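You operate a simulated robot arm through the tools that you are given. There is no shell and no other tool. Be economical: measure what you need, move in short steps, check, and stop when the job is done.

Carry out the task below with a simulated two-armed robot. There is one attempt and no reset: what you move stays moved.

## Task
Switch off and crank the shutter by hand to the green card's top stop.
Fine: clutch to HAND first, back to MOTOR after; the shutter stays on its brake.

Only the result counts: the job must be done as asked and must still hold three seconds after the hand-in. Knocking over, shifting, dropping, spilling or breaking anything else fails it.

## Robot
Two 7-joint arms with two-finger parallel grippers on one trunk, on a base that drives. Base frame: it is fixed to the floor where the robot stands at the start and does not move with it; the origin is under the middle of the robot, x ahead of it, y to its left, z up. Units: cm, rad, N and s.
The left shoulder is at the start at [7, 16.3, 114.5], the right one opposite. With the tool pointing down near the work surface each hand reaches from about 38 to 88 cm from the robot's upright axis, wherever it stands, measured 20 degrees to its own side. Places, roughly: red socket switch [50, 10, 90]; yellow clutch lever [60, 180, 130]. Payload 3.43 kg a hand.
The TCP of each hand is the grasp point between the finger pads, 3.4 cm short of the fingertips. In the tool frame z runs along the fingers and y along their closing line. Largest opening 12.8 cm; finger width 2.4, thickness 1.2; the body of the gripper, 4.8 by 13 cm, starts 9.6 cm behind the TCP.
Orientation is that of the tool frame in the base frame, as a unit quaternion [w, x, y, z]. With the fingers straight down and closing along the base's y, the tool's x points along the base's -x, its y along +y and its z along -z.

## Interface
- The arms move only by the tool move_arm. It takes "left_rows", "right_rows" or both (then of equal length, played together; a hand with none holds still); each is a list of rows, each an object of numbers (a shift or turn left out is 0, a gripper value left out holds the last): "dx", "dy", "dz": the shift along the tool's x, y, z in units of 40 mm (1.0 is 40 mm); "rx", "ry", "rz": the turn, a rotation vector about the tool's x, y, z in units of 6 degrees (1.0 is 6 degrees); "gripper": the closure, from 0 (fully open) to 1 (shut). In form: [{"dx": .., "dy": .., "dz": .., "rx": .., "ry": .., "rz": .., "gripper": ..}, ...]. A call has 1 to 10 rows; each row shifts and turns the commanded pose from where the row before left it, along the tool's axes as they then stand. A call with a number of a shift or a turn outside -1 to 1 is refused whole. A row lasts 0.2 s, in which the tool goes at most 5 cm and 0.15 rad; a call with a longer step from one row to the next is refused whole, and so is a gripper value outside its range. Where a pose cannot be reached the arm comes as near as it can. A force on the tool above 40 N (or 10 N above the force at the start of the call, whichever is more), or a blocked arm, ends the call early, and 0.2 s more pass. Each finger travels about 15.3 cm/s and halts on what it meets, pressing with about 21 N; the grip force reading is that of the motor and also rises with nothing between the fingers. The clock runs only during rows and for 0.2 s after the last one: add rows that do not move to give the fingers time. It gives the time, the measured TCP pose, the force on the tool (base axes), the opening and the grip force at its end, in the units of the frame above (readings bear some noise), with the torque about the TCP (base axes, N m) and any sound that the robot's microphone picked up, and new pictures: "show" is both (left out), scene, wrist or none (wrist: the cameras of the hands that moved).
- Cameras (640 x 400 px; columns grow to the right, rows downward): "scene" is now at [13.94, 1.72, 137.65]; the picture's right is [0.22, -0.98, 0.00], its down [-0.51, -0.11, -0.85] and it looks along [0.83, 0.19, -0.52] (base axes); focal length 229 px, centre (320, 200). "left" rides on the left gripper at [7.6, 1.1, -16] in its tool frame; the picture's right is [-0.15, 0.99, 0.00], its down [-0.88, -0.13, -0.46] and it looks along [-0.45, -0.07, 0.89] (tool axes); focal length 234 px, centre (320, 200). "right" rides on the right gripper at [7.6, -1.1, -16] in its tool frame; the picture's right is [0.15, 0.99, 0.00], its down [-0.88, 0.13, -0.46] and it looks along [-0.45, 0.07, 0.89] (tool axes); focal length 234 px, centre (320, 200). There is no depth. A picture from a camera that has moved, and an enlarged one, comes with that camera's place and axes in the base frame and with its lens.
- slide_trunk(by): slides the trunk up (or, below 0, down) by that many cm; the arms and the scene camera ride with it, the base frame stays. It gives what a move gives, with no picture.
- base_move(legs): drives the robot by 1 to 6 legs, each [ahead, left, turn to the left] in cm, cm and rad, along the robot's own axes; the way and the turn of a leg run together, so that a leg with both is an arc; at most 150 cm and 3.142 rad a leg. The arms and the cameras ride along, it lands a little off, and it stops where it bumps. It gives what a move gives, and a new picture of the scene camera.
- aim_head(pan, tilt): turns the head with the scene camera to pan (to the left, within 1.501 rad either way) and tilt (down, from -0.506 to 1.204), counted from straight ahead of the robot. It gives what a move gives, and a new picture of the scene camera.
- zoom(camera, box): a new picture of the part [left, top, right, bottom] of that camera's present view, enlarged. The clock stands still meanwhile.
- sign_off(): hands the job in; it is judged then, once.

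Work in short steps. Places have to be worked out from the pictures, the camera data and where the tool is seen: move nearer, look again, correct. Check each grasp and each placing, and mend what went wrong. You have 120 turns and 260 pictures in all, those below and enlarged ones among them. Open the grippers and draw the arms clear of the work before you hand the job in, unless the task says otherwise; then end with one line.

The tools are called after "Call:" by a JSON object that holds its "api" and its "payload". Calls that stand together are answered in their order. move_arm: Moves the arms, as the interface text tells. Its arguments: {"type":"object","properties":{"left_rows":{"type":"array"},"right_rows":{"type":"array"},"show":{"type":"string","enum":["both","scene","wrist","none"]}},"required":[]} The other tools are called the same way: slide_trunk (by) slides the trunk up or down; base_move (legs) drives the base; aim_head (pan, tilt) turns the head that bears the scene camera; zoom (camera, box) takes an enlarged picture of a part of a camera's view; sign_off () hands the job in.

At the start:

```text
time_s: 0.0
left_ee_pos: [57.43, 40.0, 124.53]
left_orientation: [0.0, 0.001, 1.0, 0.0]
left_contact_force: [0.0, -0.2, 0.3]
left_torque: [0.02, 0.0, 0.0]
left_width: 12.8
left_grasp_force: 0.1
right_ee_pos: [36.08, -2.7, 127.22]
right_orientation: [0.001, 0.0, 1.0, 0.0]
right_contact_force: [0.0, -0.2, -1.2]
right_torque: [0.04, 0.01, 0.01]
right_width: 12.8
right_grasp_force: 0.0
trunk travel left (down, up): [-62.5, 31.5]
robot x, y, heading: [-0.28, 0.25, -0.002]
head pan, tilt: [0.218, 0.548]
```

scene: 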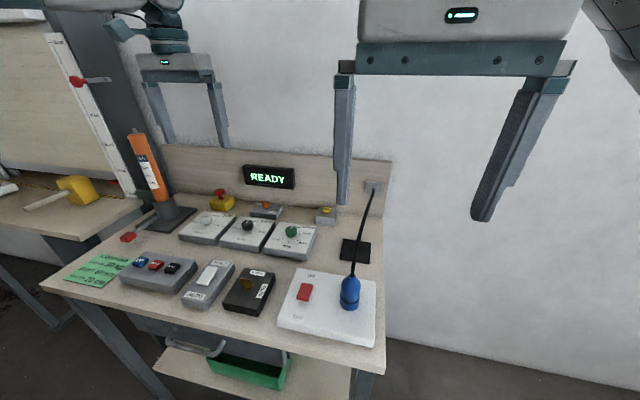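
right: 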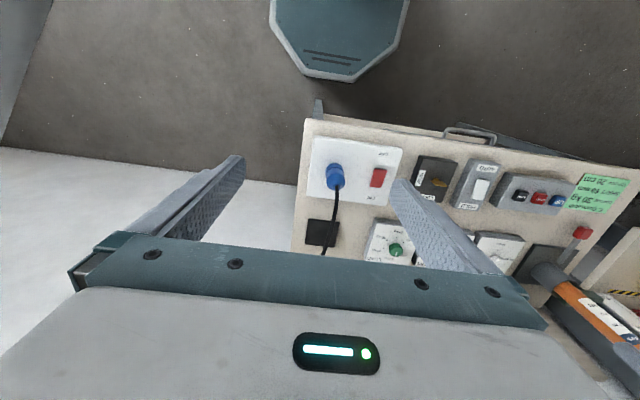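
left: 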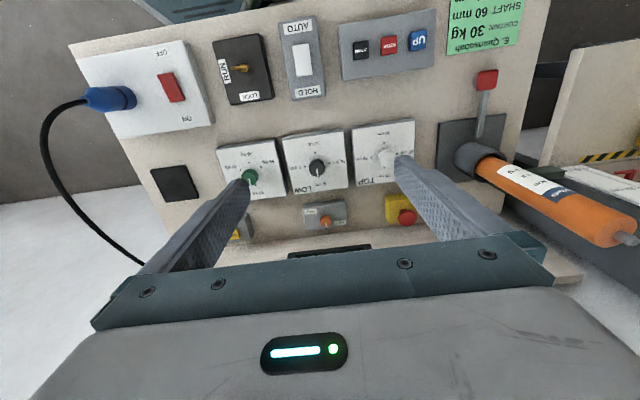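

The scene shows the bench with switch, dials, card. I read the labels and the card first.

Call:
{"api": "zoom", "payload": {"camera": "left", "box": [430, 0, 550, 75]}}

Call:
{"api": "zoom", "payload": {"camera": "scene", "box": [50, 180, 250, 305]}}

Call:
{"api": "aim_head", "payload": {"pan": 1.2, "tilt": 0.2}}

```text
5.33 times, centred on (490, 38) of left
camera zoom: at [49.81, 41.11, 140.55], right [0.15, 0.99, 0.0], down [0.88, -0.13, 0.46], along [0.45, -0.07, -0.89], focal length 1249 px, centre (-587, 1067)
```

zoom: 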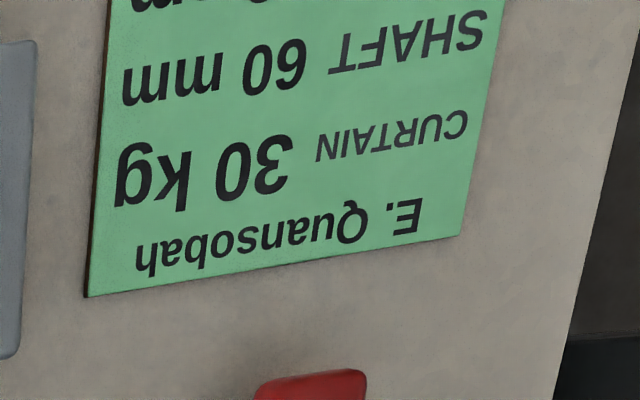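

```text
3.20 times, centred on (150, 242) of scene
camera zoom: at [13.94, 1.72, 137.65], right [0.22, -0.98, 0.0], down [-0.51, -0.11, -0.85], along [0.83, 0.19, -0.52], focal length 732 px, centre (864, 64)
```

zoom: 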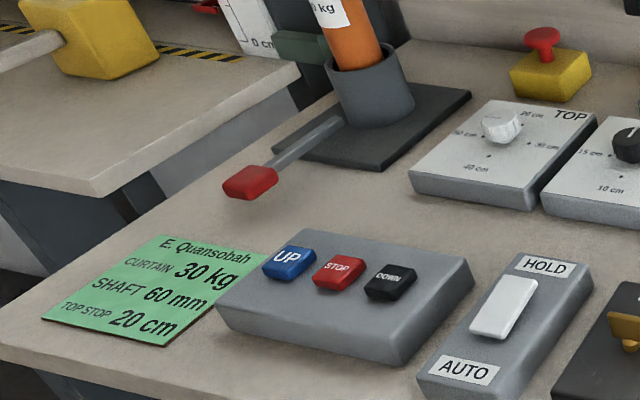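

```text
time_s: 1.2
left_ee_pos: [57.46, 40.07, 124.56]
left_orientation: [0.0, 0.0, 1.0, 0.0]
left_contact_force: [-0.3, -0.5, -0.6]
left_torque: [0.01, -0.02, -0.01]
left_width: 12.81
left_grasp_force: 0.0
right_ee_pos: [35.94, -2.75, 127.29]
right_orientation: [0.001, -0.001, 1.0, 0.0]
right_contact_force: [-0.1, 0.9, 0.0]
right_torque: [-0.03, 0.02, 0.02]
right_width: 12.8
right_grasp_force: 0.0
trunk travel left (down, up): [-62.5, 31.5]
robot x, y, heading: [0.16, -0.18, -0.003]
head pan, tilt: [1.201, 0.201]
camera scene: at [8.55, 8.46, 140.86], right [0.93, -0.36, 0.0], down [-0.07, -0.19, -0.98], along [0.35, 0.91, -0.2], focal length 229 px, centre (320, 200)
```

scene: 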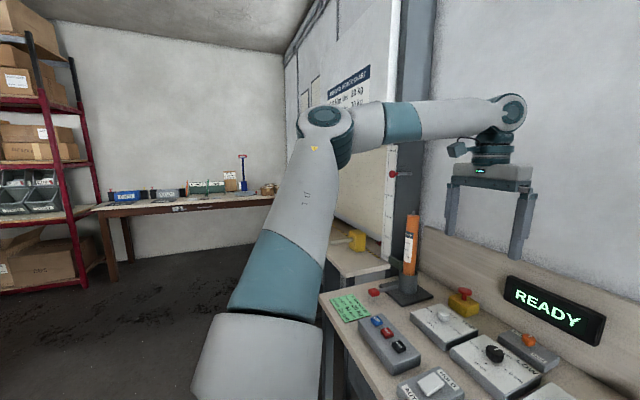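

Card: TOP STOP 20 cm. I look over details further left, including the wall sign and the clutch area.

Call:
{"api": "zoom", "payload": {"camera": "scene", "box": [280, 50, 420, 240]}}

Call:
{"api": "zoom", "payload": {"camera": "scene", "box": [90, 140, 290, 240]}}

Call:
{"api": "zoom", "payload": {"camera": "left", "box": [200, 110, 460, 250]}}

Call:
{"api": "zoom", "payload": {"camera": "left", "box": [80, 10, 340, 150]}}

```text
2.11 times, centred on (350, 145) of scene
camera zoom: at [8.55, 8.46, 140.86], right [0.93, -0.36, 0.0], down [-0.07, -0.19, -0.98], along [0.35, 0.91, -0.2], focal length 482 px, centre (257, 316)
```

zoom: 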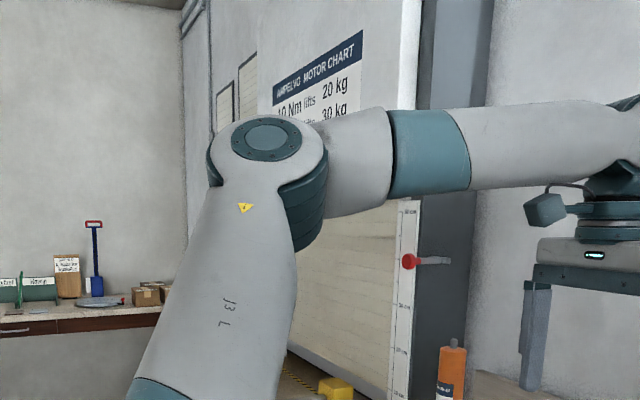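

```text
3.20 times, centred on (190, 190) of scene
camera zoom: at [8.55, 8.46, 140.86], right [0.93, -0.36, 0.0], down [-0.07, -0.19, -0.98], along [0.35, 0.91, -0.2], focal length 732 px, centre (736, 232)
```

zoom: 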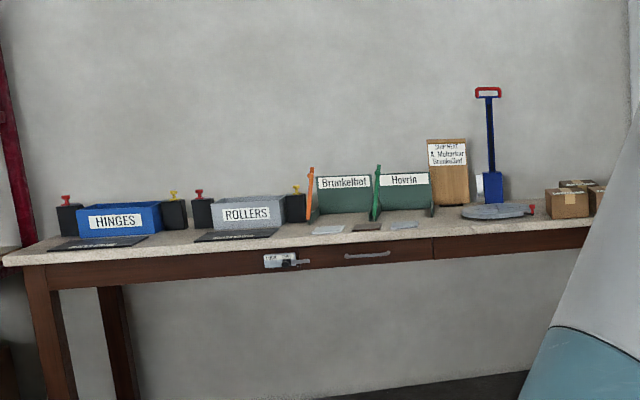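

```text
2.46 times, centred on (330, 180) of left
camera zoom: at [49.81, 41.11, 140.55], right [0.15, 0.99, 0.0], down [0.88, -0.13, 0.46], along [0.45, -0.07, -0.89], focal length 576 px, centre (295, 249)
```

zoom: 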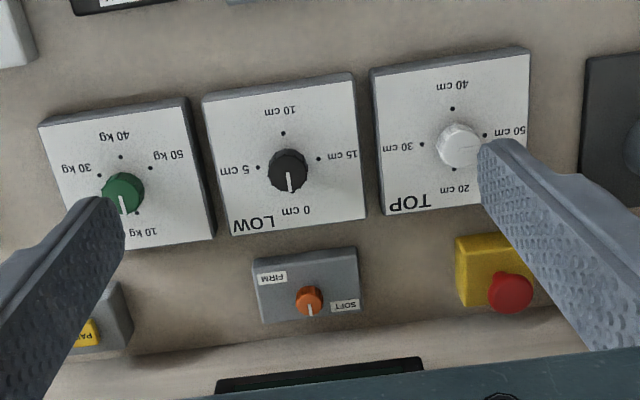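

```text
2.46 times, centred on (210, 80) of left
camera zoom: at [49.81, 41.11, 140.55], right [0.15, 0.99, 0.0], down [0.88, -0.13, 0.46], along [0.45, -0.07, -0.89], focal length 576 px, centre (591, 495)
```

zoom: 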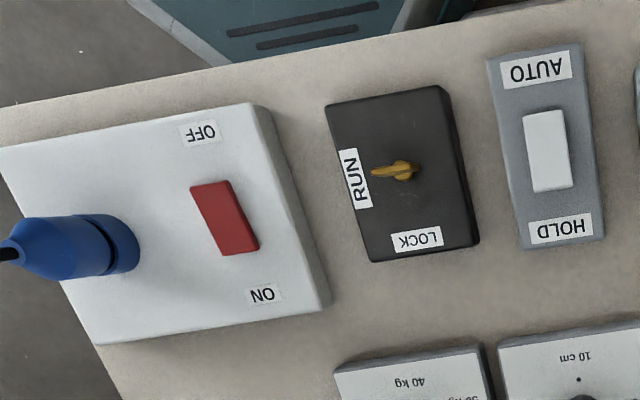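

Rocker triangulated at about [46.7, 13, 92]; its OFF end is toward the robot. I move the left hand, shut, above the OFF end and shift the right hand away to the right.

Call:
{"api": "move_arm", "payload": {"left_rows": [{"dx": 0.44, "dy": -0.96, "gripper": 1}, {"dx": 0.44, "dy": -0.96}, {"dx": 0.44, "dy": -0.96}, {"dx": 0.44, "dy": -0.96}, {"dx": 0.44, "dy": -0.96}, {"dx": 0.44, "dy": -0.96}, {"dx": 0.44, "dy": -0.96}, {"dz": 1}, {"dz": 1}, {"dz": 1}], "right_rows": [{"dy": -1}, {"dy": -1}, {"dy": -1}, {"dy": -1}, {}, {}, {}, {}, {}, {}], "show": "wrist"}}

Call:
{"api": "aim_head", "payload": {"pan": 0.2, "tilt": 0.75}}

```text
time_s: 3.5
left_ee_pos: [45.78, 13.77, 112.65]
left_orientation: [-0.001, 0.001, 1.0, -0.001]
left_contact_force: [0.3, -0.2, 0.4]
left_torque: [0.02, 0.03, 0.0]
left_width: 0.0
left_grasp_force: 20.9
left hand out of reach, approached as far as the arm can: row 7
right_ee_pos: [36.0, -18.55, 127.17]
right_orientation: [-0.001, -0.001, 1.0, 0.0]
right_contact_force: [-0.1, 0.3, -0.4]
right_torque: [0.0, -0.03, 0.0]
right_width: 12.79
right_grasp_force: 0.0
trunk travel left (down, up): [-62.5, 31.5]
robot x, y, heading: [0.14, -0.23, 0.0]
head pan, tilt: [1.201, 0.201]
camera right: at [28.58, -19.75, 143.08], right [-0.15, 0.99, 0.0], down [0.88, 0.13, 0.45], along [0.45, 0.07, -0.89], focal length 234 px, centre (320, 200)
camera left: at [38.01, 14.94, 128.59], right [0.15, 0.99, 0.0], down [0.88, -0.13, 0.45], along [0.45, -0.07, -0.89], focal length 234 px, centre (320, 200)
```

right: 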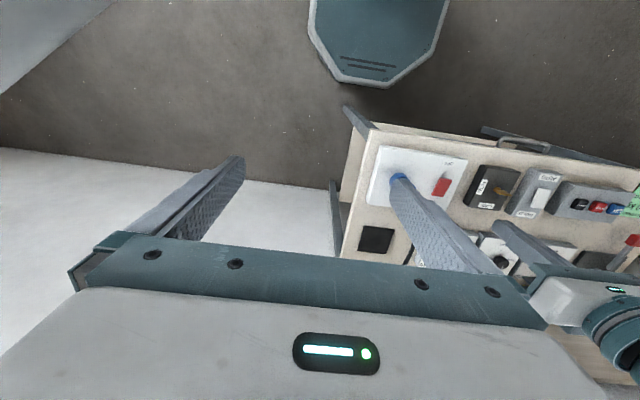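
left: 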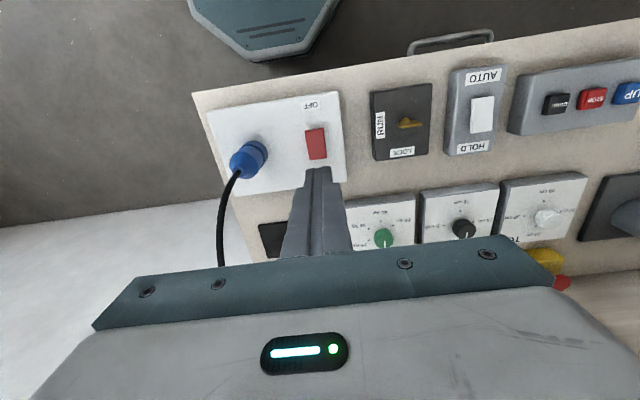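

```text
time_s: 4.7
left_ee_pos: [45.46, 13.83, 112.69]
left_orientation: [0.0, 0.0, 1.0, -0.001]
left_contact_force: [-0.8, -1.1, 0.6]
left_torque: [-0.02, -0.02, 0.05]
left_width: 0.0
left_grasp_force: 21.0
right_ee_pos: [35.84, -18.6, 127.34]
right_orientation: [0.0, 0.001, 1.0, 0.001]
right_contact_force: [0.2, 0.5, 0.0]
right_torque: [-0.02, -0.02, 0.03]
right_width: 12.8
right_grasp_force: 0.0
trunk travel left (down, up): [-62.5, 31.5]
robot x, y, heading: [-0.35, -0.35, -0.001]
head pan, tilt: [0.201, 0.75]
camera scene: at [13.27, 1.42, 135.9], right [0.2, -0.98, 0.0], down [-0.67, -0.14, -0.73], along [0.72, 0.15, -0.68], focal length 229 px, centre (320, 200)
```

scene: 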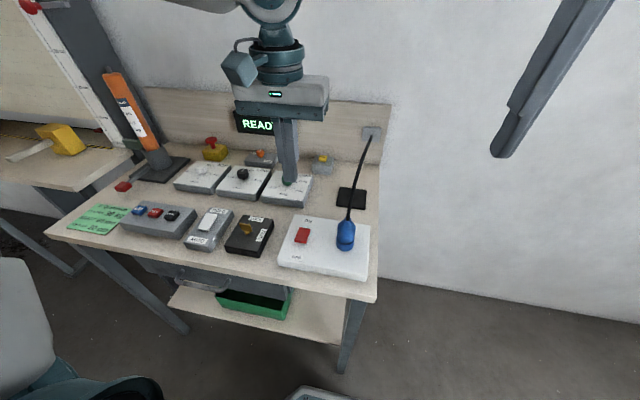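

I check the rocker's tilt to confirm its state before pressing.

Call:
{"api": "zoom", "payload": {"camera": "scene", "box": [270, 205, 370, 285]}}

Call:
{"api": "zoom", "payload": {"camera": "left", "box": [280, 90, 360, 180]}}

```text
5.00 times, centred on (320, 245) of scene
camera zoom: at [13.27, 1.42, 135.9], right [0.2, -0.98, 0.0], down [-0.67, -0.14, -0.73], along [0.72, 0.15, -0.68], focal length 1144 px, centre (320, -25)
```

zoom: 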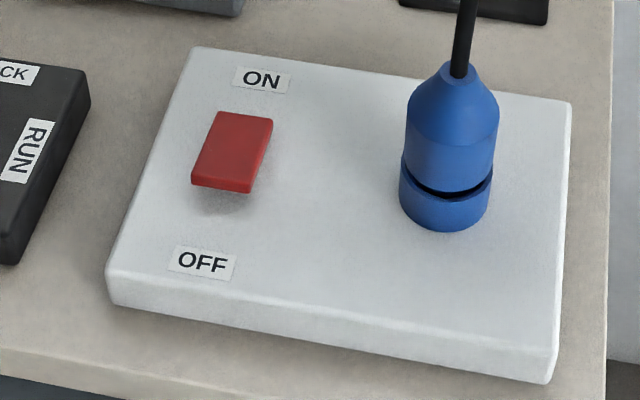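

```text
4.44 times, centred on (320, 135) of left
camera zoom: at [37.84, 14.91, 128.71], right [0.15, 0.99, 0.0], down [0.88, -0.13, 0.46], along [0.45, -0.07, -0.89], focal length 1041 px, centre (320, 489)
```

zoom: 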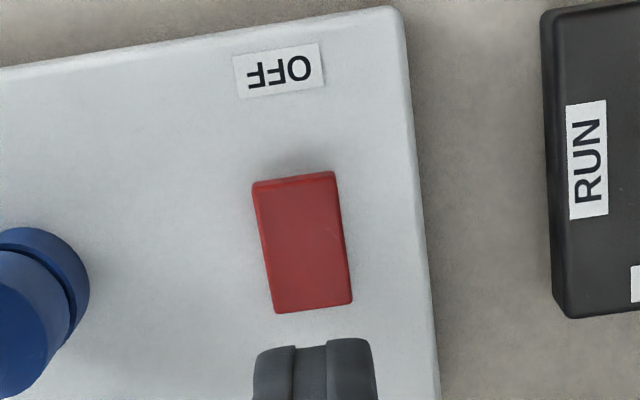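

ON end is pressed, OFF end raised. I descend over the OFF end at about x 45, y 13.

Call:
{"api": "move_arm", "payload": {"left_rows": [{"dx": 0.15, "dy": -0.2, "dz": 0.8}, {"dz": 0.8}, {"dz": 0.8}, {"dz": 0.4}, {}]}}

```text
time_s: 5.9
left_ee_pos: [44.79, 13.07, 101.46]
left_orientation: [-0.001, 0.0, 1.0, 0.0]
left_contact_force: [-0.6, -0.1, 0.4]
left_torque: [0.0, 0.02, -0.02]
left_width: 0.0
left_grasp_force: 21.0
right_ee_pos: [35.78, -18.63, 127.2]
right_orientation: [0.0, 0.0, 1.0, 0.001]
right_contact_force: [0.4, -0.2, 0.6]
right_torque: [0.0, 0.0, -0.01]
right_width: 12.79
right_grasp_force: 0.1
trunk travel left (down, up): [-62.5, 31.5]
robot x, y, heading: [0.0, 0.2, -0.003]
head pan, tilt: [0.201, 0.75]
camera scene: at [13.24, 1.4, 135.9], right [0.2, -0.98, 0.0], down [-0.67, -0.14, -0.73], along [0.72, 0.15, -0.68], focal length 229 px, centre (320, 200)
camera left: at [37.15, 14.23, 117.44], right [0.15, 0.99, 0.0], down [0.88, -0.13, 0.46], along [0.45, -0.07, -0.89], focal length 234 px, centre (320, 200)
```

scene: 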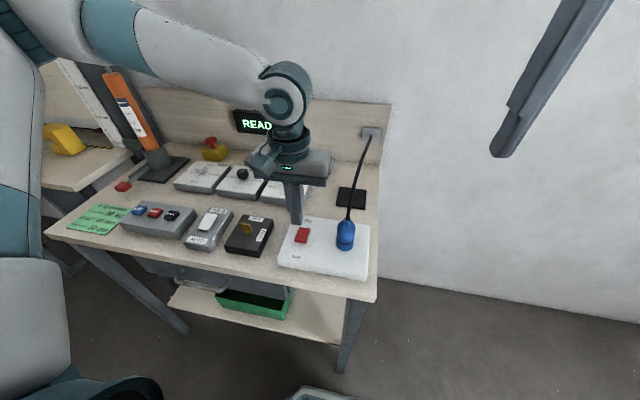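
left: 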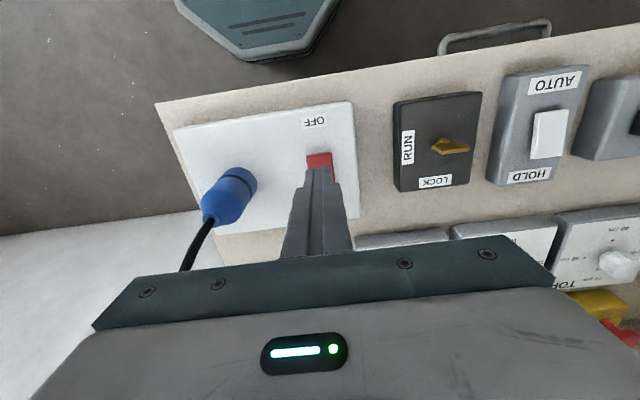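

Tip is over the OFF half; shift 0.6 cm nearer the OFF edge and press down until force.

Call:
{"api": "move_arm", "payload": {"left_rows": [{"dx": 0.15, "dz": 0.4}, {"dz": 0.3}, {"dz": 0.2}, {"dz": 0.15}, {"dz": 0.15}, {"dz": 0.15}, {"dz": 0.15}, {}]}}

```text
time_s: 7.7
left_ee_pos: [44.35, 13.02, 95.39]
left_orientation: [0.0, 0.0, 1.0, 0.001]
left_contact_force: [-0.4, -0.3, 0.5]
left_torque: [0.03, -0.02, 0.0]
left_width: 0.0
left_grasp_force: 21.5
right_ee_pos: [35.84, -18.57, 127.2]
right_orientation: [0.0, 0.0, 1.0, 0.001]
right_contact_force: [0.3, 0.1, -0.6]
right_torque: [0.01, -0.03, -0.02]
right_width: 12.8
right_grasp_force: 0.0
trunk travel left (down, up): [-62.5, 31.5]
robot x, y, heading: [0.24, -0.05, 0.001]
head pan, tilt: [0.201, 0.75]
camera scene: at [13.28, 1.4, 135.9], right [0.2, -0.98, 0.0], down [-0.67, -0.14, -0.73], along [0.72, 0.15, -0.68], focal length 229 px, centre (320, 200)
camera left: at [36.66, 14.14, 111.4], right [0.15, 0.99, 0.0], down [0.88, -0.13, 0.46], along [0.45, -0.07, -0.89], focal length 234 px, centre (320, 200)
```

scene: 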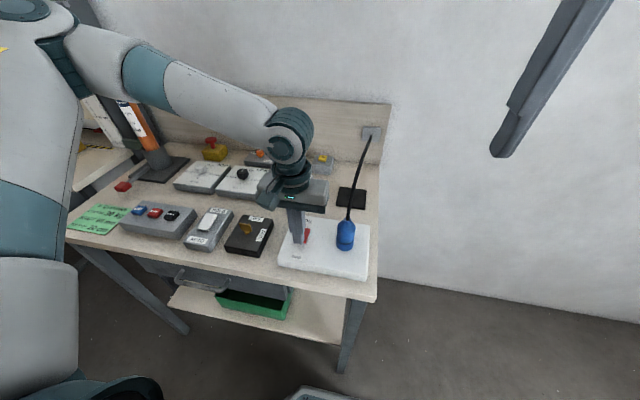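
left: 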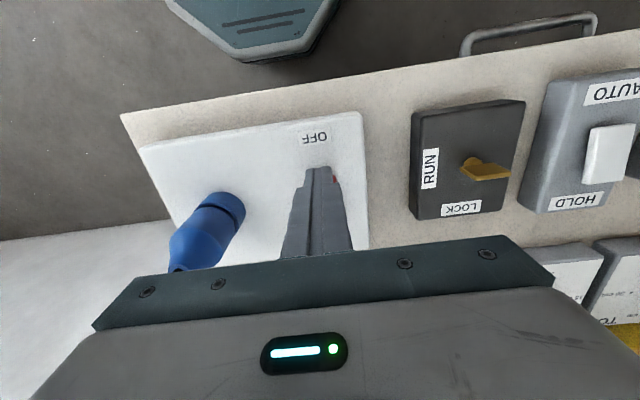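

No force yet with tip at z≈92; continue down slowly.

Call:
{"api": "move_arm", "payload": {"left_rows": [{"dz": 0.12}, {"dz": 0.12}, {"dz": 0.12}, {"dz": 0.12}, {}]}}

```text
time_s: 8.5
left_ee_pos: [44.32, 13.17, 94.48]
left_orientation: [0.006, 0.0, 1.0, -0.001]
left_contact_force: [-12.6, 4.5, 25.0]
left_torque: [0.13, 0.08, 0.07]
left_width: 0.0
left_grasp_force: 21.1
right_ee_pos: [35.55, -18.64, 127.26]
right_orientation: [0.001, -0.001, 1.0, 0.0]
right_contact_force: [0.3, -0.3, 0.2]
right_torque: [0.0, 0.03, 0.0]
right_width: 12.79
right_grasp_force: 0.0
trunk travel left (down, up): [-62.5, 31.5]
robot x, y, heading: [0.04, -0.14, -0.002]
head pan, tilt: [0.201, 0.75]
stopped in row 4 (left hand): the force on the tool passed its limit (the readings are from after the stop); the commanded pose is now the measured one
camera scene: at [13.01, 1.43, 135.95], right [0.2, -0.98, 0.0], down [-0.67, -0.14, -0.73], along [0.72, 0.15, -0.68], focal length 229 px, centre (320, 200)
camera left: at [36.48, 14.19, 110.51], right [0.15, 0.99, 0.0], down [0.88, -0.13, 0.46], along [0.46, -0.07, -0.89], focal length 234 px, centre (320, 200)
```

scene: 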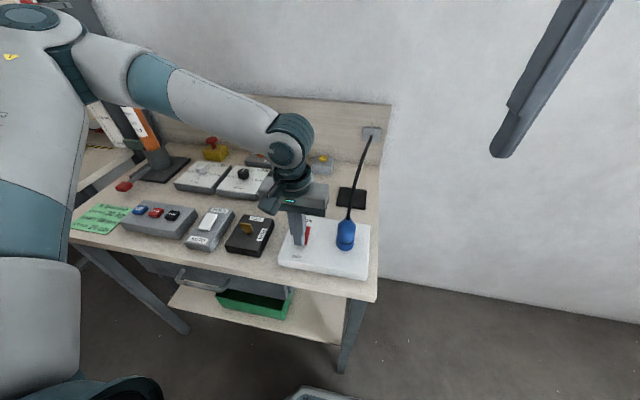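
left: 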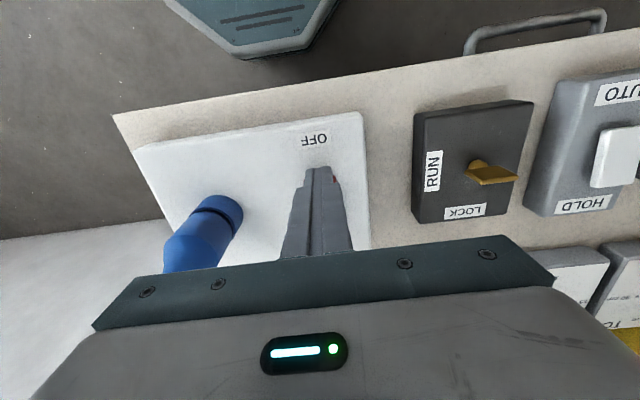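

Contact with 25 N. I raise the hand and look at the rocker and display.

Call:
{"api": "move_arm", "payload": {"left_rows": [{"dz": -0.5}, {"dz": -1}, {"dz": -1}, {"dz": -1}, {"dz": -1}], "show": "none"}}

Call:
{"api": "zoom", "payload": {"camera": "scene", "box": [220, 90, 400, 290]}}

```text
time_s: 9.7
left_ee_pos: [44.2, 13.0, 112.28]
left_orientation: [0.004, 0.0, 1.0, -0.001]
left_contact_force: [-0.5, -0.5, -0.2]
left_torque: [-0.01, 0.01, -0.01]
left_width: 0.0
left_grasp_force: 21.0
right_ee_pos: [35.69, -18.7, 127.28]
right_orientation: [0.0, 0.0, 1.0, 0.0]
right_contact_force: [0.1, 1.2, -0.5]
right_torque: [-0.01, -0.01, 0.01]
right_width: 12.82
right_grasp_force: 0.1
trunk travel left (down, up): [-62.5, 31.5]
robot x, y, heading: [0.14, 0.3, -0.003]
head pan, tilt: [0.201, 0.75]
```

```text
2.00 times, centred on (310, 190) of scene
camera zoom: at [13.16, 1.4, 135.9], right [0.2, -0.98, 0.0], down [-0.67, -0.14, -0.73], along [0.72, 0.15, -0.68], focal length 458 px, centre (340, 220)
```

zoom: 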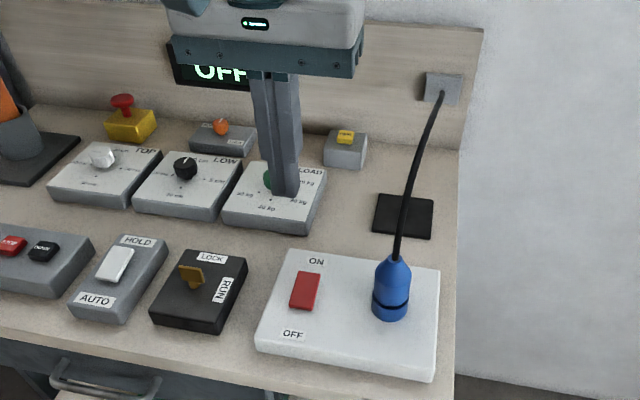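

Display reads OFF and the rocker is flipped. Now raise and retract the left hand, then look left.

Call:
{"api": "move_arm", "payload": {"left_rows": [{"dz": -1}, {"dz": -1}, {"dz": -1}, {"dz": -0.75, "dx": 0.5}, {"dx": 0.75, "dy": 0.6}, {"dx": 0.75, "dy": 0.6}], "show": "none"}}

Call:
{"api": "base_move", "payload": {"legs": [[-5, 0, 0], [0, 70, 0]]}}

Call:
{"api": "aim_head", "payload": {"pan": 0.9, "tilt": 0.2}}

```text
time_s: 11.1
left_ee_pos: [36.35, 18.5, 127.31]
left_orientation: [0.005, 0.0, 1.0, -0.002]
left_contact_force: [-0.8, 0.0, -0.4]
left_torque: [0.01, -0.01, -0.02]
left_width: 0.0
left_grasp_force: 21.3
left hand out of reach, approached as far as the arm can: row 4
right_ee_pos: [35.55, -18.48, 127.25]
right_orientation: [0.001, 0.0, 1.0, 0.0]
right_contact_force: [-0.4, -0.2, 0.3]
right_torque: [-0.03, -0.01, 0.01]
right_width: 12.81
right_grasp_force: 0.0
trunk travel left (down, up): [-62.5, 31.5]
robot x, y, heading: [0.06, 0.12, 0.005]
head pan, tilt: [0.201, 0.75]
```

```text
time_s: 15.5
left_ee_pos: [31.97, 87.5, 127.29]
left_orientation: [0.005, 0.004, 1.0, -0.002]
left_contact_force: [0.2, 0.1, -0.3]
left_torque: [0.0, 0.0, 0.03]
left_width: 0.0
left_grasp_force: 21.2
right_ee_pos: [30.86, 50.58, 127.11]
right_orientation: [-0.001, 0.004, 1.0, 0.0]
right_contact_force: [0.3, -0.1, 0.1]
right_torque: [0.0, 0.01, 0.01]
right_width: 12.81
right_grasp_force: 0.1
trunk travel left (down, up): [-62.5, 31.5]
robot x, y, heading: [-4.62, 69.37, -0.012]
head pan, tilt: [0.201, 0.75]
camera scene: at [8.49, 70.72, 135.89], right [0.19, -0.98, 0.0], down [-0.67, -0.13, -0.73], along [0.72, 0.14, -0.68], focal length 229 px, centre (320, 200)
```

scene: 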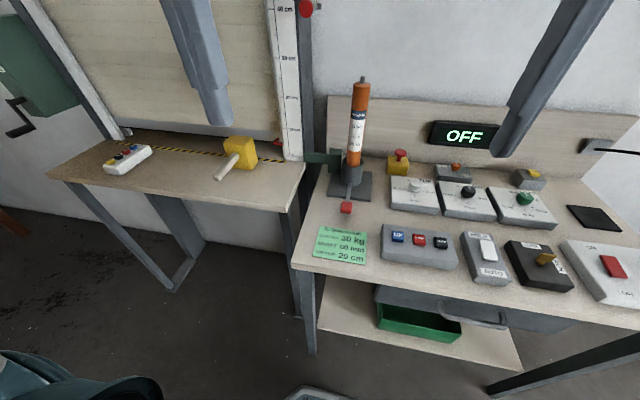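

```text
time_s: 16.6
left_ee_pos: [31.92, 87.45, 127.29]
left_orientation: [0.004, 0.004, 1.0, -0.001]
left_contact_force: [-0.9, 0.2, -0.6]
left_torque: [0.01, -0.02, 0.0]
left_width: 0.0
left_grasp_force: 21.2
right_ee_pos: [30.99, 50.61, 127.28]
right_orientation: [0.0, 0.004, 1.0, 0.001]
right_contact_force: [-0.1, 0.2, -0.5]
right_torque: [-0.02, 0.0, 0.0]
right_width: 12.78
right_grasp_force: 0.0
trunk travel left (down, up): [-62.5, 31.5]
robot x, y, heading: [-5.29, 69.35, -0.006]
head pan, tilt: [0.901, 0.201]
camera scene: at [6.2, 76.4, 140.85], right [0.78, -0.63, 0.0], down [-0.13, -0.16, -0.98], along [0.61, 0.76, -0.2], focal length 229 px, centre (320, 200)
```

scene: 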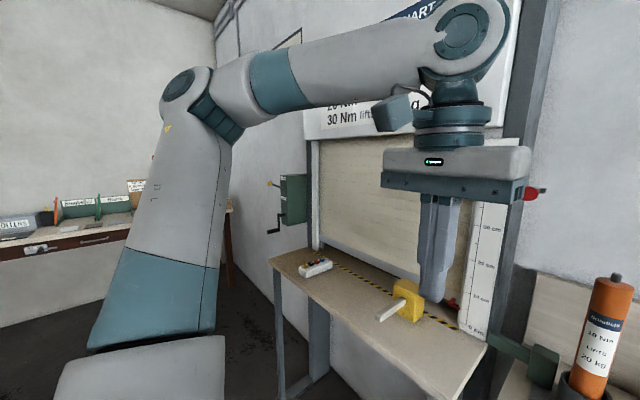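

I see a green gearbox with a crank and yellow lever on the wall at the left. Drive further left and look at it.

Call:
{"api": "base_move", "payload": {"legs": [[0, 85, 0]]}}

Call:
{"api": "aim_head", "payload": {"pan": 0.0, "tilt": 0.2}}

```text
time_s: 21.1
left_ee_pos: [33.35, 171.91, 127.23]
left_orientation: [0.004, 0.01, 1.0, -0.001]
left_contact_force: [0.0, 0.2, 0.1]
left_torque: [-0.02, -0.01, 0.0]
left_width: 0.04
left_grasp_force: 21.1
right_ee_pos: [31.78, 134.9, 127.19]
right_orientation: [0.0, 0.011, 1.0, 0.001]
right_contact_force: [-0.2, -0.2, 0.2]
right_torque: [-0.01, 0.0, 0.02]
right_width: 12.79
right_grasp_force: 0.0
trunk travel left (down, up): [-62.5, 31.5]
robot x, y, heading: [-3.6, 154.39, -0.023]
head pan, tilt: [0.901, 0.201]
camera scene: at [7.46, 161.09, 140.86], right [0.77, -0.64, 0.0], down [-0.13, -0.15, -0.98], along [0.62, 0.76, -0.2], focal length 229 px, centre (320, 200)
```

scene: 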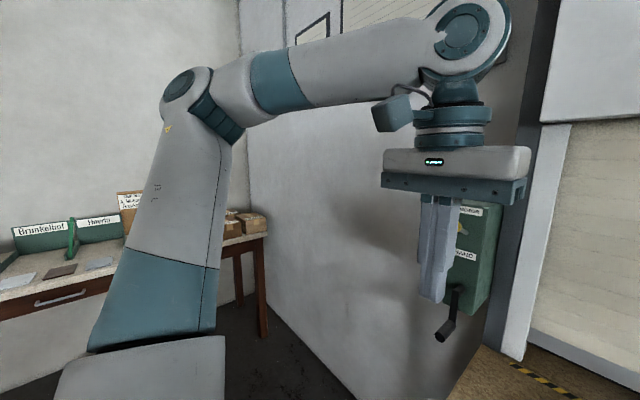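

```text
time_s: 22.3
left_ee_pos: [33.33, 171.85, 127.29]
left_orientation: [0.004, 0.011, 1.0, -0.001]
left_contact_force: [-0.3, -0.3, 0.6]
left_torque: [0.01, 0.0, -0.01]
left_width: 0.0
left_grasp_force: 20.8
right_ee_pos: [31.81, 134.98, 127.22]
right_orientation: [0.0, 0.01, 1.0, 0.001]
right_contact_force: [0.3, -0.5, 0.5]
right_torque: [-0.03, 0.01, 0.0]
right_width: 12.8
right_grasp_force: 0.0
trunk travel left (down, up): [-62.5, 31.5]
robot x, y, heading: [-3.58, 154.57, -0.02]
head pan, tilt: [0.0, 0.201]
camera scene: at [10.84, 153.76, 140.86], right [-0.02, -1.0, 0.0], down [-0.2, 0.0, -0.98], along [0.98, -0.02, -0.2], focal length 229 px, centre (320, 200)
```

scene: 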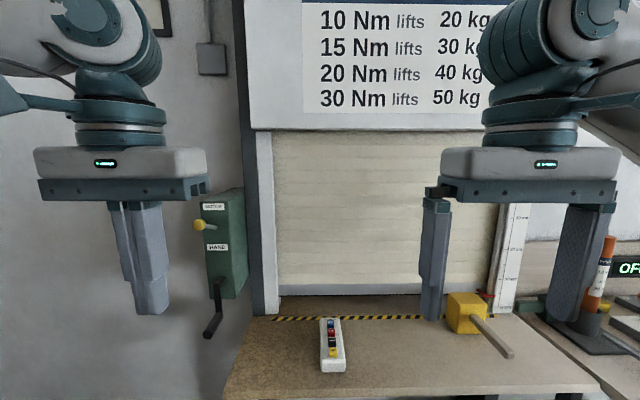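

Gearbox with MOTOR/HAND lever and crank visible. Zoom on gearbox and the scale.

Call:
{"api": "zoom", "payload": {"camera": "scene", "box": [180, 180, 280, 350]}}

Call:
{"api": "zoom", "payload": {"camera": "scene", "box": [440, 180, 640, 360]}}

Call:
{"api": "zoom", "payload": {"camera": "scene", "box": [250, 240, 450, 380]}}

```text
2.35 times, centred on (230, 265) of scene
camera zoom: at [10.84, 153.76, 140.86], right [-0.02, -1.0, 0.0], down [-0.2, 0.0, -0.98], along [0.98, -0.02, -0.2], focal length 538 px, centre (532, 47)
```

zoom: 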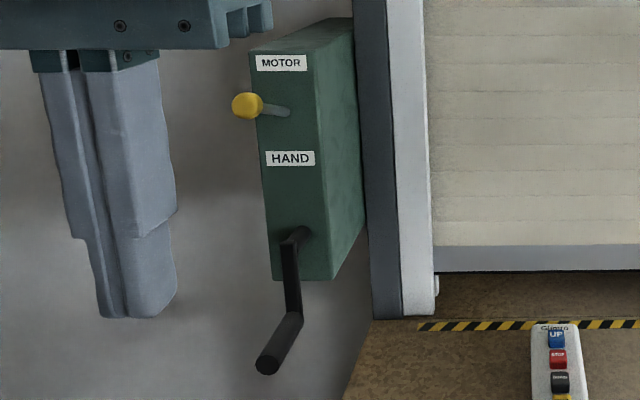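

```text
2.22 times, centred on (540, 270) of scene
camera zoom: at [10.84, 153.76, 140.86], right [-0.02, -1.0, 0.0], down [-0.2, 0.0, -0.98], along [0.98, -0.02, -0.2], focal length 508 px, centre (-169, 44)
```

zoom: 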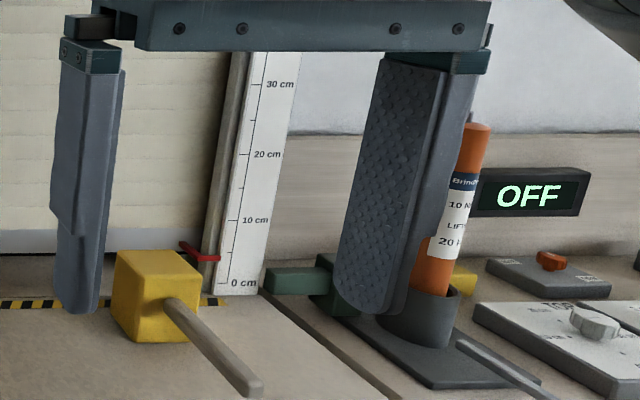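

```text
2.86 times, centred on (350, 310) of scene
camera zoom: at [10.84, 153.76, 140.86], right [-0.02, -1.0, 0.0], down [-0.2, 0.0, -0.98], along [0.98, -0.02, -0.2], focal length 654 px, centre (234, -114)
```

zoom: 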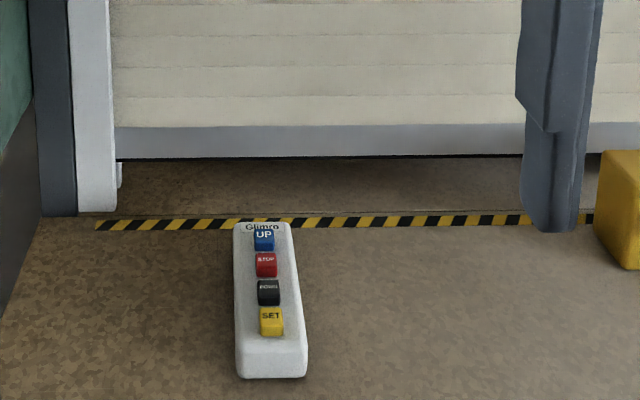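

Display OFF; curtain edge now near 4 cm, scale to the right. The gearbox faces me around y≈179. I back up 25 cm for a forward-pointing tool, and extend the left hand.

Call:
{"api": "base_move", "payload": {"legs": [[-25, 0, 0.02]]}}

Call:
{"api": "move_arm", "payload": {"left_rows": [{"dx": -1}, {"dx": -1}, {"dx": -1}, {"dx": -1}, {"dx": -1}, {"dx": -1}, {"gripper": 0.5}], "show": "none"}}

Call:
{"api": "move_arm", "payload": {"left_rows": [{"ry": -1}, {"ry": -1}, {"ry": -1}, {"ry": -1}, {"ry": -1}, {"ry": -1}, {"ry": -1}, {"ry": -1}]}}

```text
time_s: 24.1
left_ee_pos: [8.59, 172.87, 127.28]
left_orientation: [0.003, 0.001, 1.0, -0.001]
left_contact_force: [1.0, 0.4, -0.1]
left_torque: [0.0, -0.01, -0.02]
left_width: 0.0
left_grasp_force: 21.0
right_ee_pos: [7.6, 135.86, 127.05]
right_orientation: [0.0, 0.001, 1.0, 0.0]
right_contact_force: [-0.5, -0.2, 0.4]
right_torque: [0.02, 0.0, -0.01]
right_width: 12.78
right_grasp_force: 0.1
trunk travel left (down, up): [-62.5, 31.5]
robot x, y, heading: [-28.86, 154.6, -0.006]
head pan, tilt: [0.0, 0.201]
camera scene: at [-13.66, 154.28, 140.85], right [0.0, -1.0, 0.0], down [-0.2, 0.0, -0.98], along [0.98, 0.0, -0.2], focal length 229 px, centre (320, 200)
```

scene: 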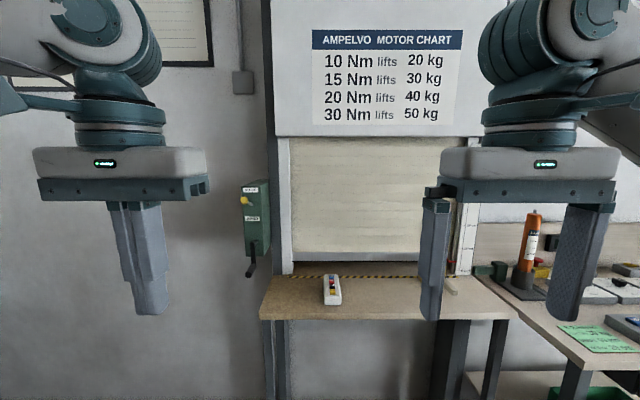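

```text
time_s: 25.7
left_ee_pos: [30.27, 175.9, 126.34]
left_orientation: [0.005, 0.001, 1.0, 0.0]
left_contact_force: [0.1, 0.0, 0.0]
left_torque: [0.03, 0.01, -0.01]
left_width: 6.42
left_grasp_force: 0.0
left hand out of reach, approached as far as the arm can: row 5, 6
right_ee_pos: [7.67, 135.96, 127.2]
right_orientation: [-0.001, 0.002, 1.0, 0.001]
right_contact_force: [-0.4, 1.2, -0.2]
right_torque: [-0.02, 0.0, -0.01]
right_width: 12.79
right_grasp_force: 0.1
trunk travel left (down, up): [-62.5, 31.5]
robot x, y, heading: [-28.28, 154.44, 0.001]
head pan, tilt: [0.0, 0.201]
```

```text
time_s: 27.5
left_ee_pos: [30.23, 175.86, 126.11]
left_orientation: [0.412, 0.001, 0.911, -0.001]
left_contact_force: [0.7, 0.2, 0.5]
left_torque: [0.0, 0.04, 0.01]
left_width: 6.4
left_grasp_force: 0.0
right_ee_pos: [7.58, 135.88, 127.32]
right_orientation: [0.0, 0.002, 1.0, 0.002]
right_contact_force: [-0.8, -0.1, -0.6]
right_torque: [0.01, -0.02, 0.0]
right_width: 12.79
right_grasp_force: 0.0
trunk travel left (down, up): [-62.5, 31.5]
robot x, y, heading: [-28.38, 154.67, -0.004]
head pan, tilt: [0.0, 0.201]
camera scene: at [-13.79, 154.26, 140.87], right [0.0, -1.0, 0.0], down [-0.2, 0.0, -0.98], along [0.98, 0.0, -0.2], focal length 229 px, centre (320, 200)
camera left: at [13.13, 177.08, 130.99], right [0.1, 0.99, 0.11], down [0.24, -0.13, 0.96], along [0.97, -0.07, -0.25], focal length 234 px, centre (320, 200)
```

scene: 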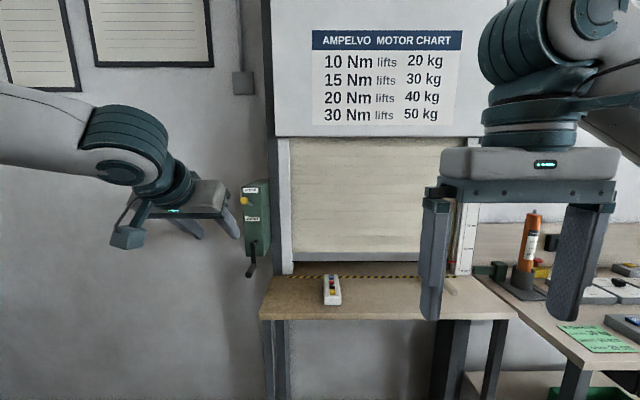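
left: 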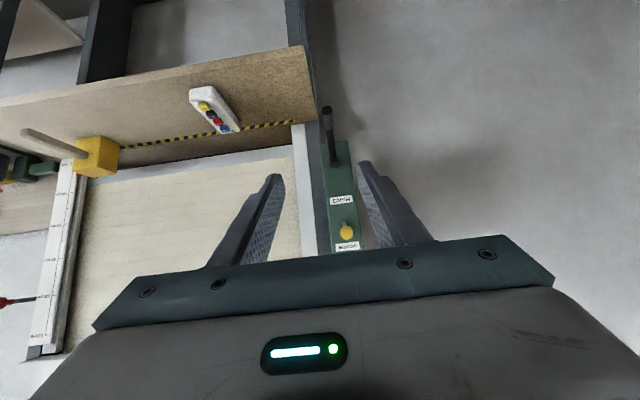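

Knob triangulated at ≈[58.6, 178.1, 126], crank grip end ≈[54.6, 177.1, 102.4]. Finish turning the tool horizontal.

Call:
{"api": "move_arm", "payload": {"left_rows": [{"ry": -1}, {"ry": -1}, {"ry": -1}, {"ry": -1}, {"ry": -1}, {"ry": -1}, {"ry": -0.9}], "show": "wrist"}}

Call:
{"api": "zoom", "payload": {"camera": "left", "box": [250, 100, 450, 250]}}

Call:
{"api": "zoom", "payload": {"camera": "scene", "box": [210, 170, 300, 290]}}

```text
time_s: 29.1
left_ee_pos: [31.25, 175.79, 126.46]
left_orientation: [0.706, 0.0, 0.708, -0.002]
left_contact_force: [-0.3, -0.1, 0.2]
left_torque: [0.0, -0.02, -0.04]
left_width: 6.38
left_grasp_force: 0.0
left hand out of reach, approached as far as the arm can: row 7
right_ee_pos: [7.69, 135.88, 127.16]
right_orientation: [-0.001, 0.002, 1.0, 0.001]
right_contact_force: [-0.1, -0.3, -0.5]
right_torque: [0.04, 0.07, 0.04]
right_width: 12.8
right_grasp_force: 0.0
trunk travel left (down, up): [-62.5, 31.5]
robot x, y, heading: [-28.53, 154.57, -0.001]
head pan, tilt: [0.0, 0.201]
camera left: at [15.17, 176.9, 118.89], right [0.0, 0.99, 0.14], down [-0.45, -0.13, 0.88], along [0.89, -0.07, 0.45], focal length 234 px, centre (320, 200)
```

left: 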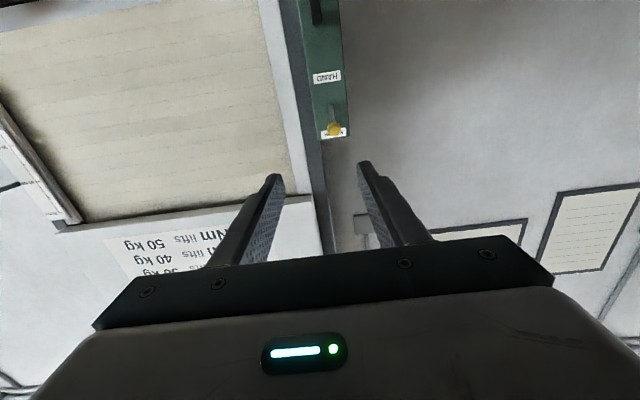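

```text
2.67 times, centred on (350, 175) of left
camera zoom: at [15.17, 176.9, 118.89], right [0.0, 0.99, 0.14], down [-0.45, -0.13, 0.88], along [0.89, -0.07, 0.45], focal length 624 px, centre (240, 267)
```

zoom: 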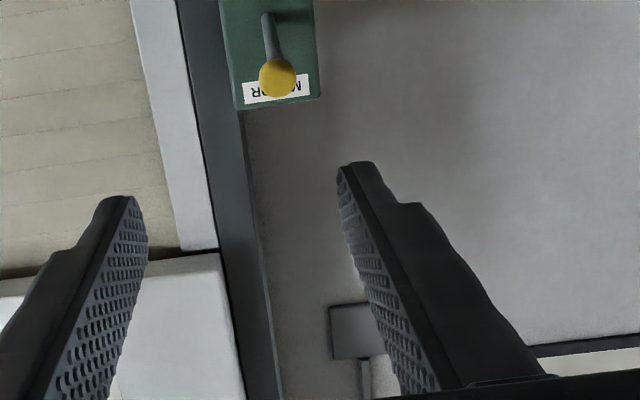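

```text
3.33 times, centred on (255, 230) of scene
camera zoom: at [-13.61, 154.27, 140.85], right [0.0, -1.0, 0.0], down [-0.2, 0.0, -0.98], along [0.98, 0.0, -0.2], focal length 762 px, centre (537, 100)
```

zoom: 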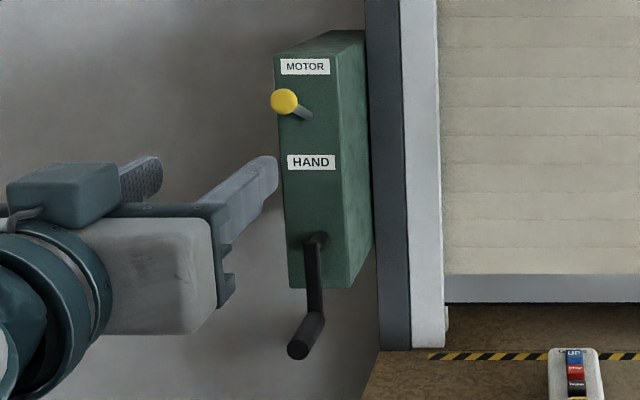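

Refined: knob [56.5, 178, 126.5], lever pivot ≈[64.3, 178, 123.3], crank hub z≈109.4, grip from x≈55–62 at z≈101.7. Approach the knob part way.

Call:
{"api": "move_arm", "payload": {"left_rows": [{"dz": 0.8, "dy": 0.25}, {"dz": 0.8, "dy": 0.3}, {"dz": 0.8}, {"dz": 0.8}, {"dz": 0.8}, {}]}}

Call:
{"api": "zoom", "payload": {"camera": "left", "box": [250, 80, 450, 230]}}

Call:
{"api": "zoom", "payload": {"camera": "scene", "box": [200, 160, 300, 290]}}

```text
time_s: 30.5
left_ee_pos: [47.12, 178.06, 126.54]
left_orientation: [0.707, 0.001, 0.708, -0.001]
left_contact_force: [0.0, 0.0, -0.5]
left_torque: [0.01, -0.01, 0.03]
left_width: 6.39
left_grasp_force: 0.1
right_ee_pos: [7.54, 135.97, 127.29]
right_orientation: [0.0, 0.002, 1.0, 0.0]
right_contact_force: [0.4, -0.6, 0.1]
right_torque: [0.0, 0.01, -0.01]
right_width: 12.8
right_grasp_force: 0.1
trunk travel left (down, up): [-62.5, 31.5]
robot x, y, heading: [-28.28, 154.87, -0.004]
head pan, tilt: [0.0, 0.201]
camera scene: at [-13.79, 154.29, 140.87], right [0.0, -1.0, 0.0], down [-0.2, 0.0, -0.98], along [0.98, 0.0, -0.2], focal length 229 px, centre (320, 200)
camera left: at [31.1, 179.19, 118.99], right [0.0, 0.99, 0.15], down [-0.45, -0.13, 0.88], along [0.89, -0.07, 0.45], focal length 234 px, centre (320, 200)
```

scene: 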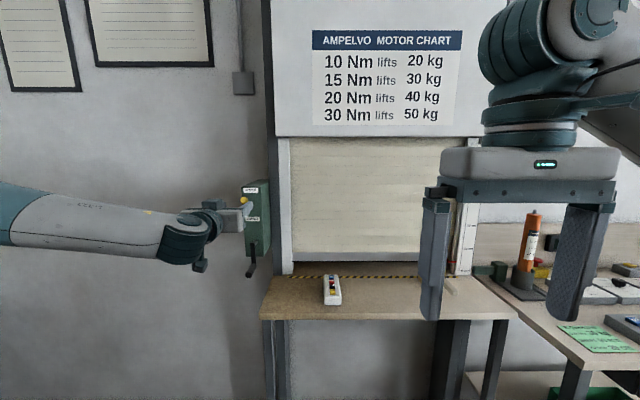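
left: 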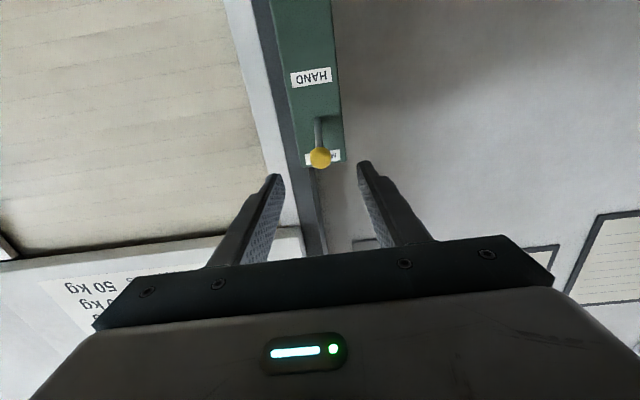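

```text
2.67 times, centred on (350, 155) of left
camera zoom: at [31.1, 179.19, 118.99], right [0.0, 0.99, 0.15], down [-0.45, -0.13, 0.88], along [0.89, -0.07, 0.45], focal length 624 px, centre (240, 320)
```

zoom: 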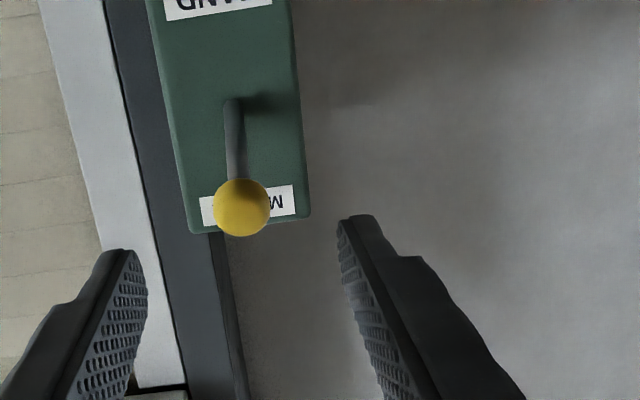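

```text
3.08 times, centred on (250, 225) of scene
camera zoom: at [-13.79, 154.29, 140.87], right [0.0, -1.0, 0.0], down [-0.2, 0.0, -0.98], along [0.98, 0.0, -0.2], focal length 704 px, centre (535, 123)
```

zoom: 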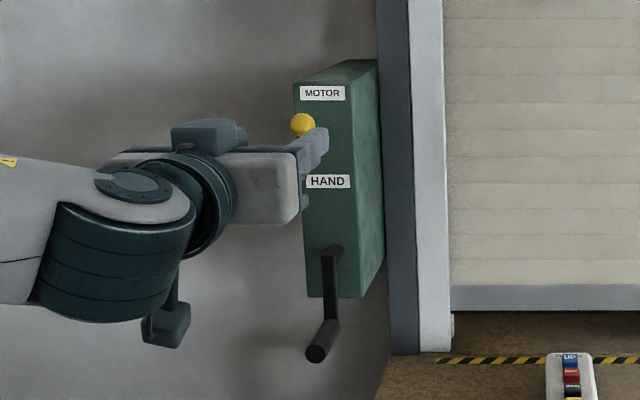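

Aligned (knob y≈178.0, z≈126.6). Advance 9.3 cm, close on the knob.

Call:
{"api": "move_arm", "payload": {"left_rows": [{"dz": 0.8}, {"dz": 0.8}, {"dz": 0.72}, {}, {"gripper": 1}, {}, {}]}}

```text
time_s: 32.1
left_ee_pos: [56.57, 178.15, 126.52]
left_orientation: [0.707, 0.001, 0.707, -0.001]
left_contact_force: [1.5, 0.0, 0.4]
left_torque: [-0.03, -0.09, -0.01]
left_width: 2.25
left_grasp_force: 44.7
right_ee_pos: [7.53, 135.77, 127.17]
right_orientation: [-0.001, 0.002, 1.0, 0.001]
right_contact_force: [0.0, 0.6, 0.0]
right_torque: [0.0, 0.0, 0.03]
right_width: 12.8
right_grasp_force: 0.0
trunk travel left (down, up): [-62.5, 31.5]
robot x, y, heading: [-28.05, 154.99, -0.004]
head pan, tilt: [0.0, 0.201]
camera scene: at [-13.7, 154.28, 140.86], right [0.0, -1.0, 0.0], down [-0.2, 0.0, -0.98], along [0.98, 0.0, -0.2], focal length 229 px, centre (320, 200)
camera left: at [40.45, 179.23, 118.97], right [0.0, 0.99, 0.15], down [-0.45, -0.13, 0.88], along [0.89, -0.07, 0.45], focal length 234 px, centre (320, 200)
```

scene: 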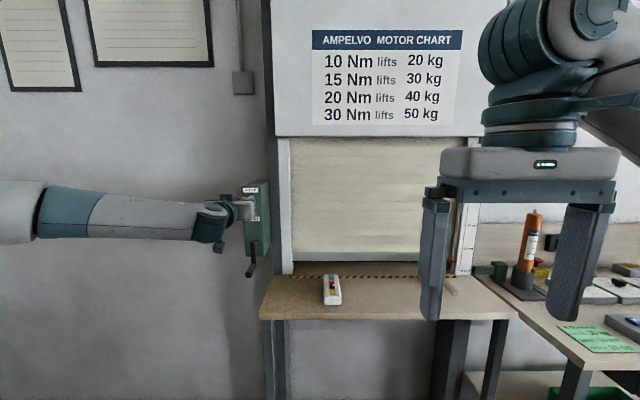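
left: 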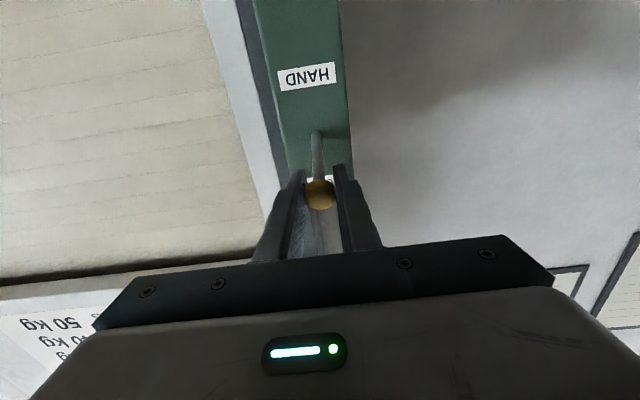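

Knob gripped (2.25 cm). Move it down along its arc to HAND.

Call:
{"api": "move_arm", "payload": {"left_rows": [{"dx": 0.27, "dz": -0.08}, {"dx": 0.27, "dz": -0.05}, {"dx": 0.27, "dz": -0.02}, {"dx": 0.27, "dz": 0.02}, {"dx": 0.27, "dz": 0.05}, {"dx": 0.27, "dz": 0.08}, {}]}}

```text
time_s: 33.7
left_ee_pos: [56.36, 177.95, 119.93]
left_orientation: [0.706, 0.001, 0.708, -0.002]
left_contact_force: [0.2, 1.4, 0.4]
left_torque: [-0.02, 0.03, 0.01]
left_width: 0.01
left_grasp_force: 33.2
right_ee_pos: [7.57, 135.89, 127.15]
right_orientation: [0.0, 0.001, 1.0, 0.001]
right_contact_force: [0.0, 0.1, -0.2]
right_torque: [0.02, -0.01, -0.01]
right_width: 12.82
right_grasp_force: 0.1
trunk travel left (down, up): [-62.5, 31.5]
robot x, y, heading: [-28.44, 154.18, -0.003]
head pan, tilt: [0.0, 0.201]
camera scene: at [-13.82, 154.29, 140.87], right [0.0, -1.0, 0.0], down [-0.2, 0.0, -0.98], along [0.98, 0.0, -0.2], focal length 229 px, centre (320, 200)
camera left: at [40.23, 179.11, 112.44], right [0.0, 0.99, 0.14], down [-0.45, -0.13, 0.88], along [0.89, -0.07, 0.45], focal length 234 px, centre (320, 200)
```

scene: 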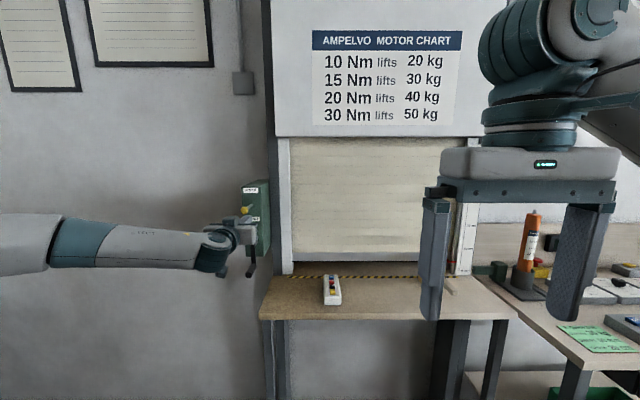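
left: 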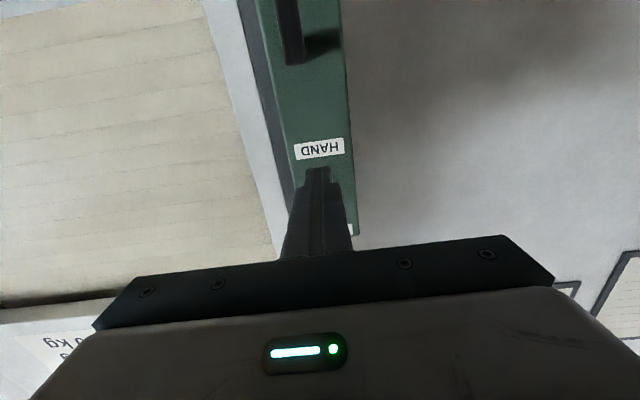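

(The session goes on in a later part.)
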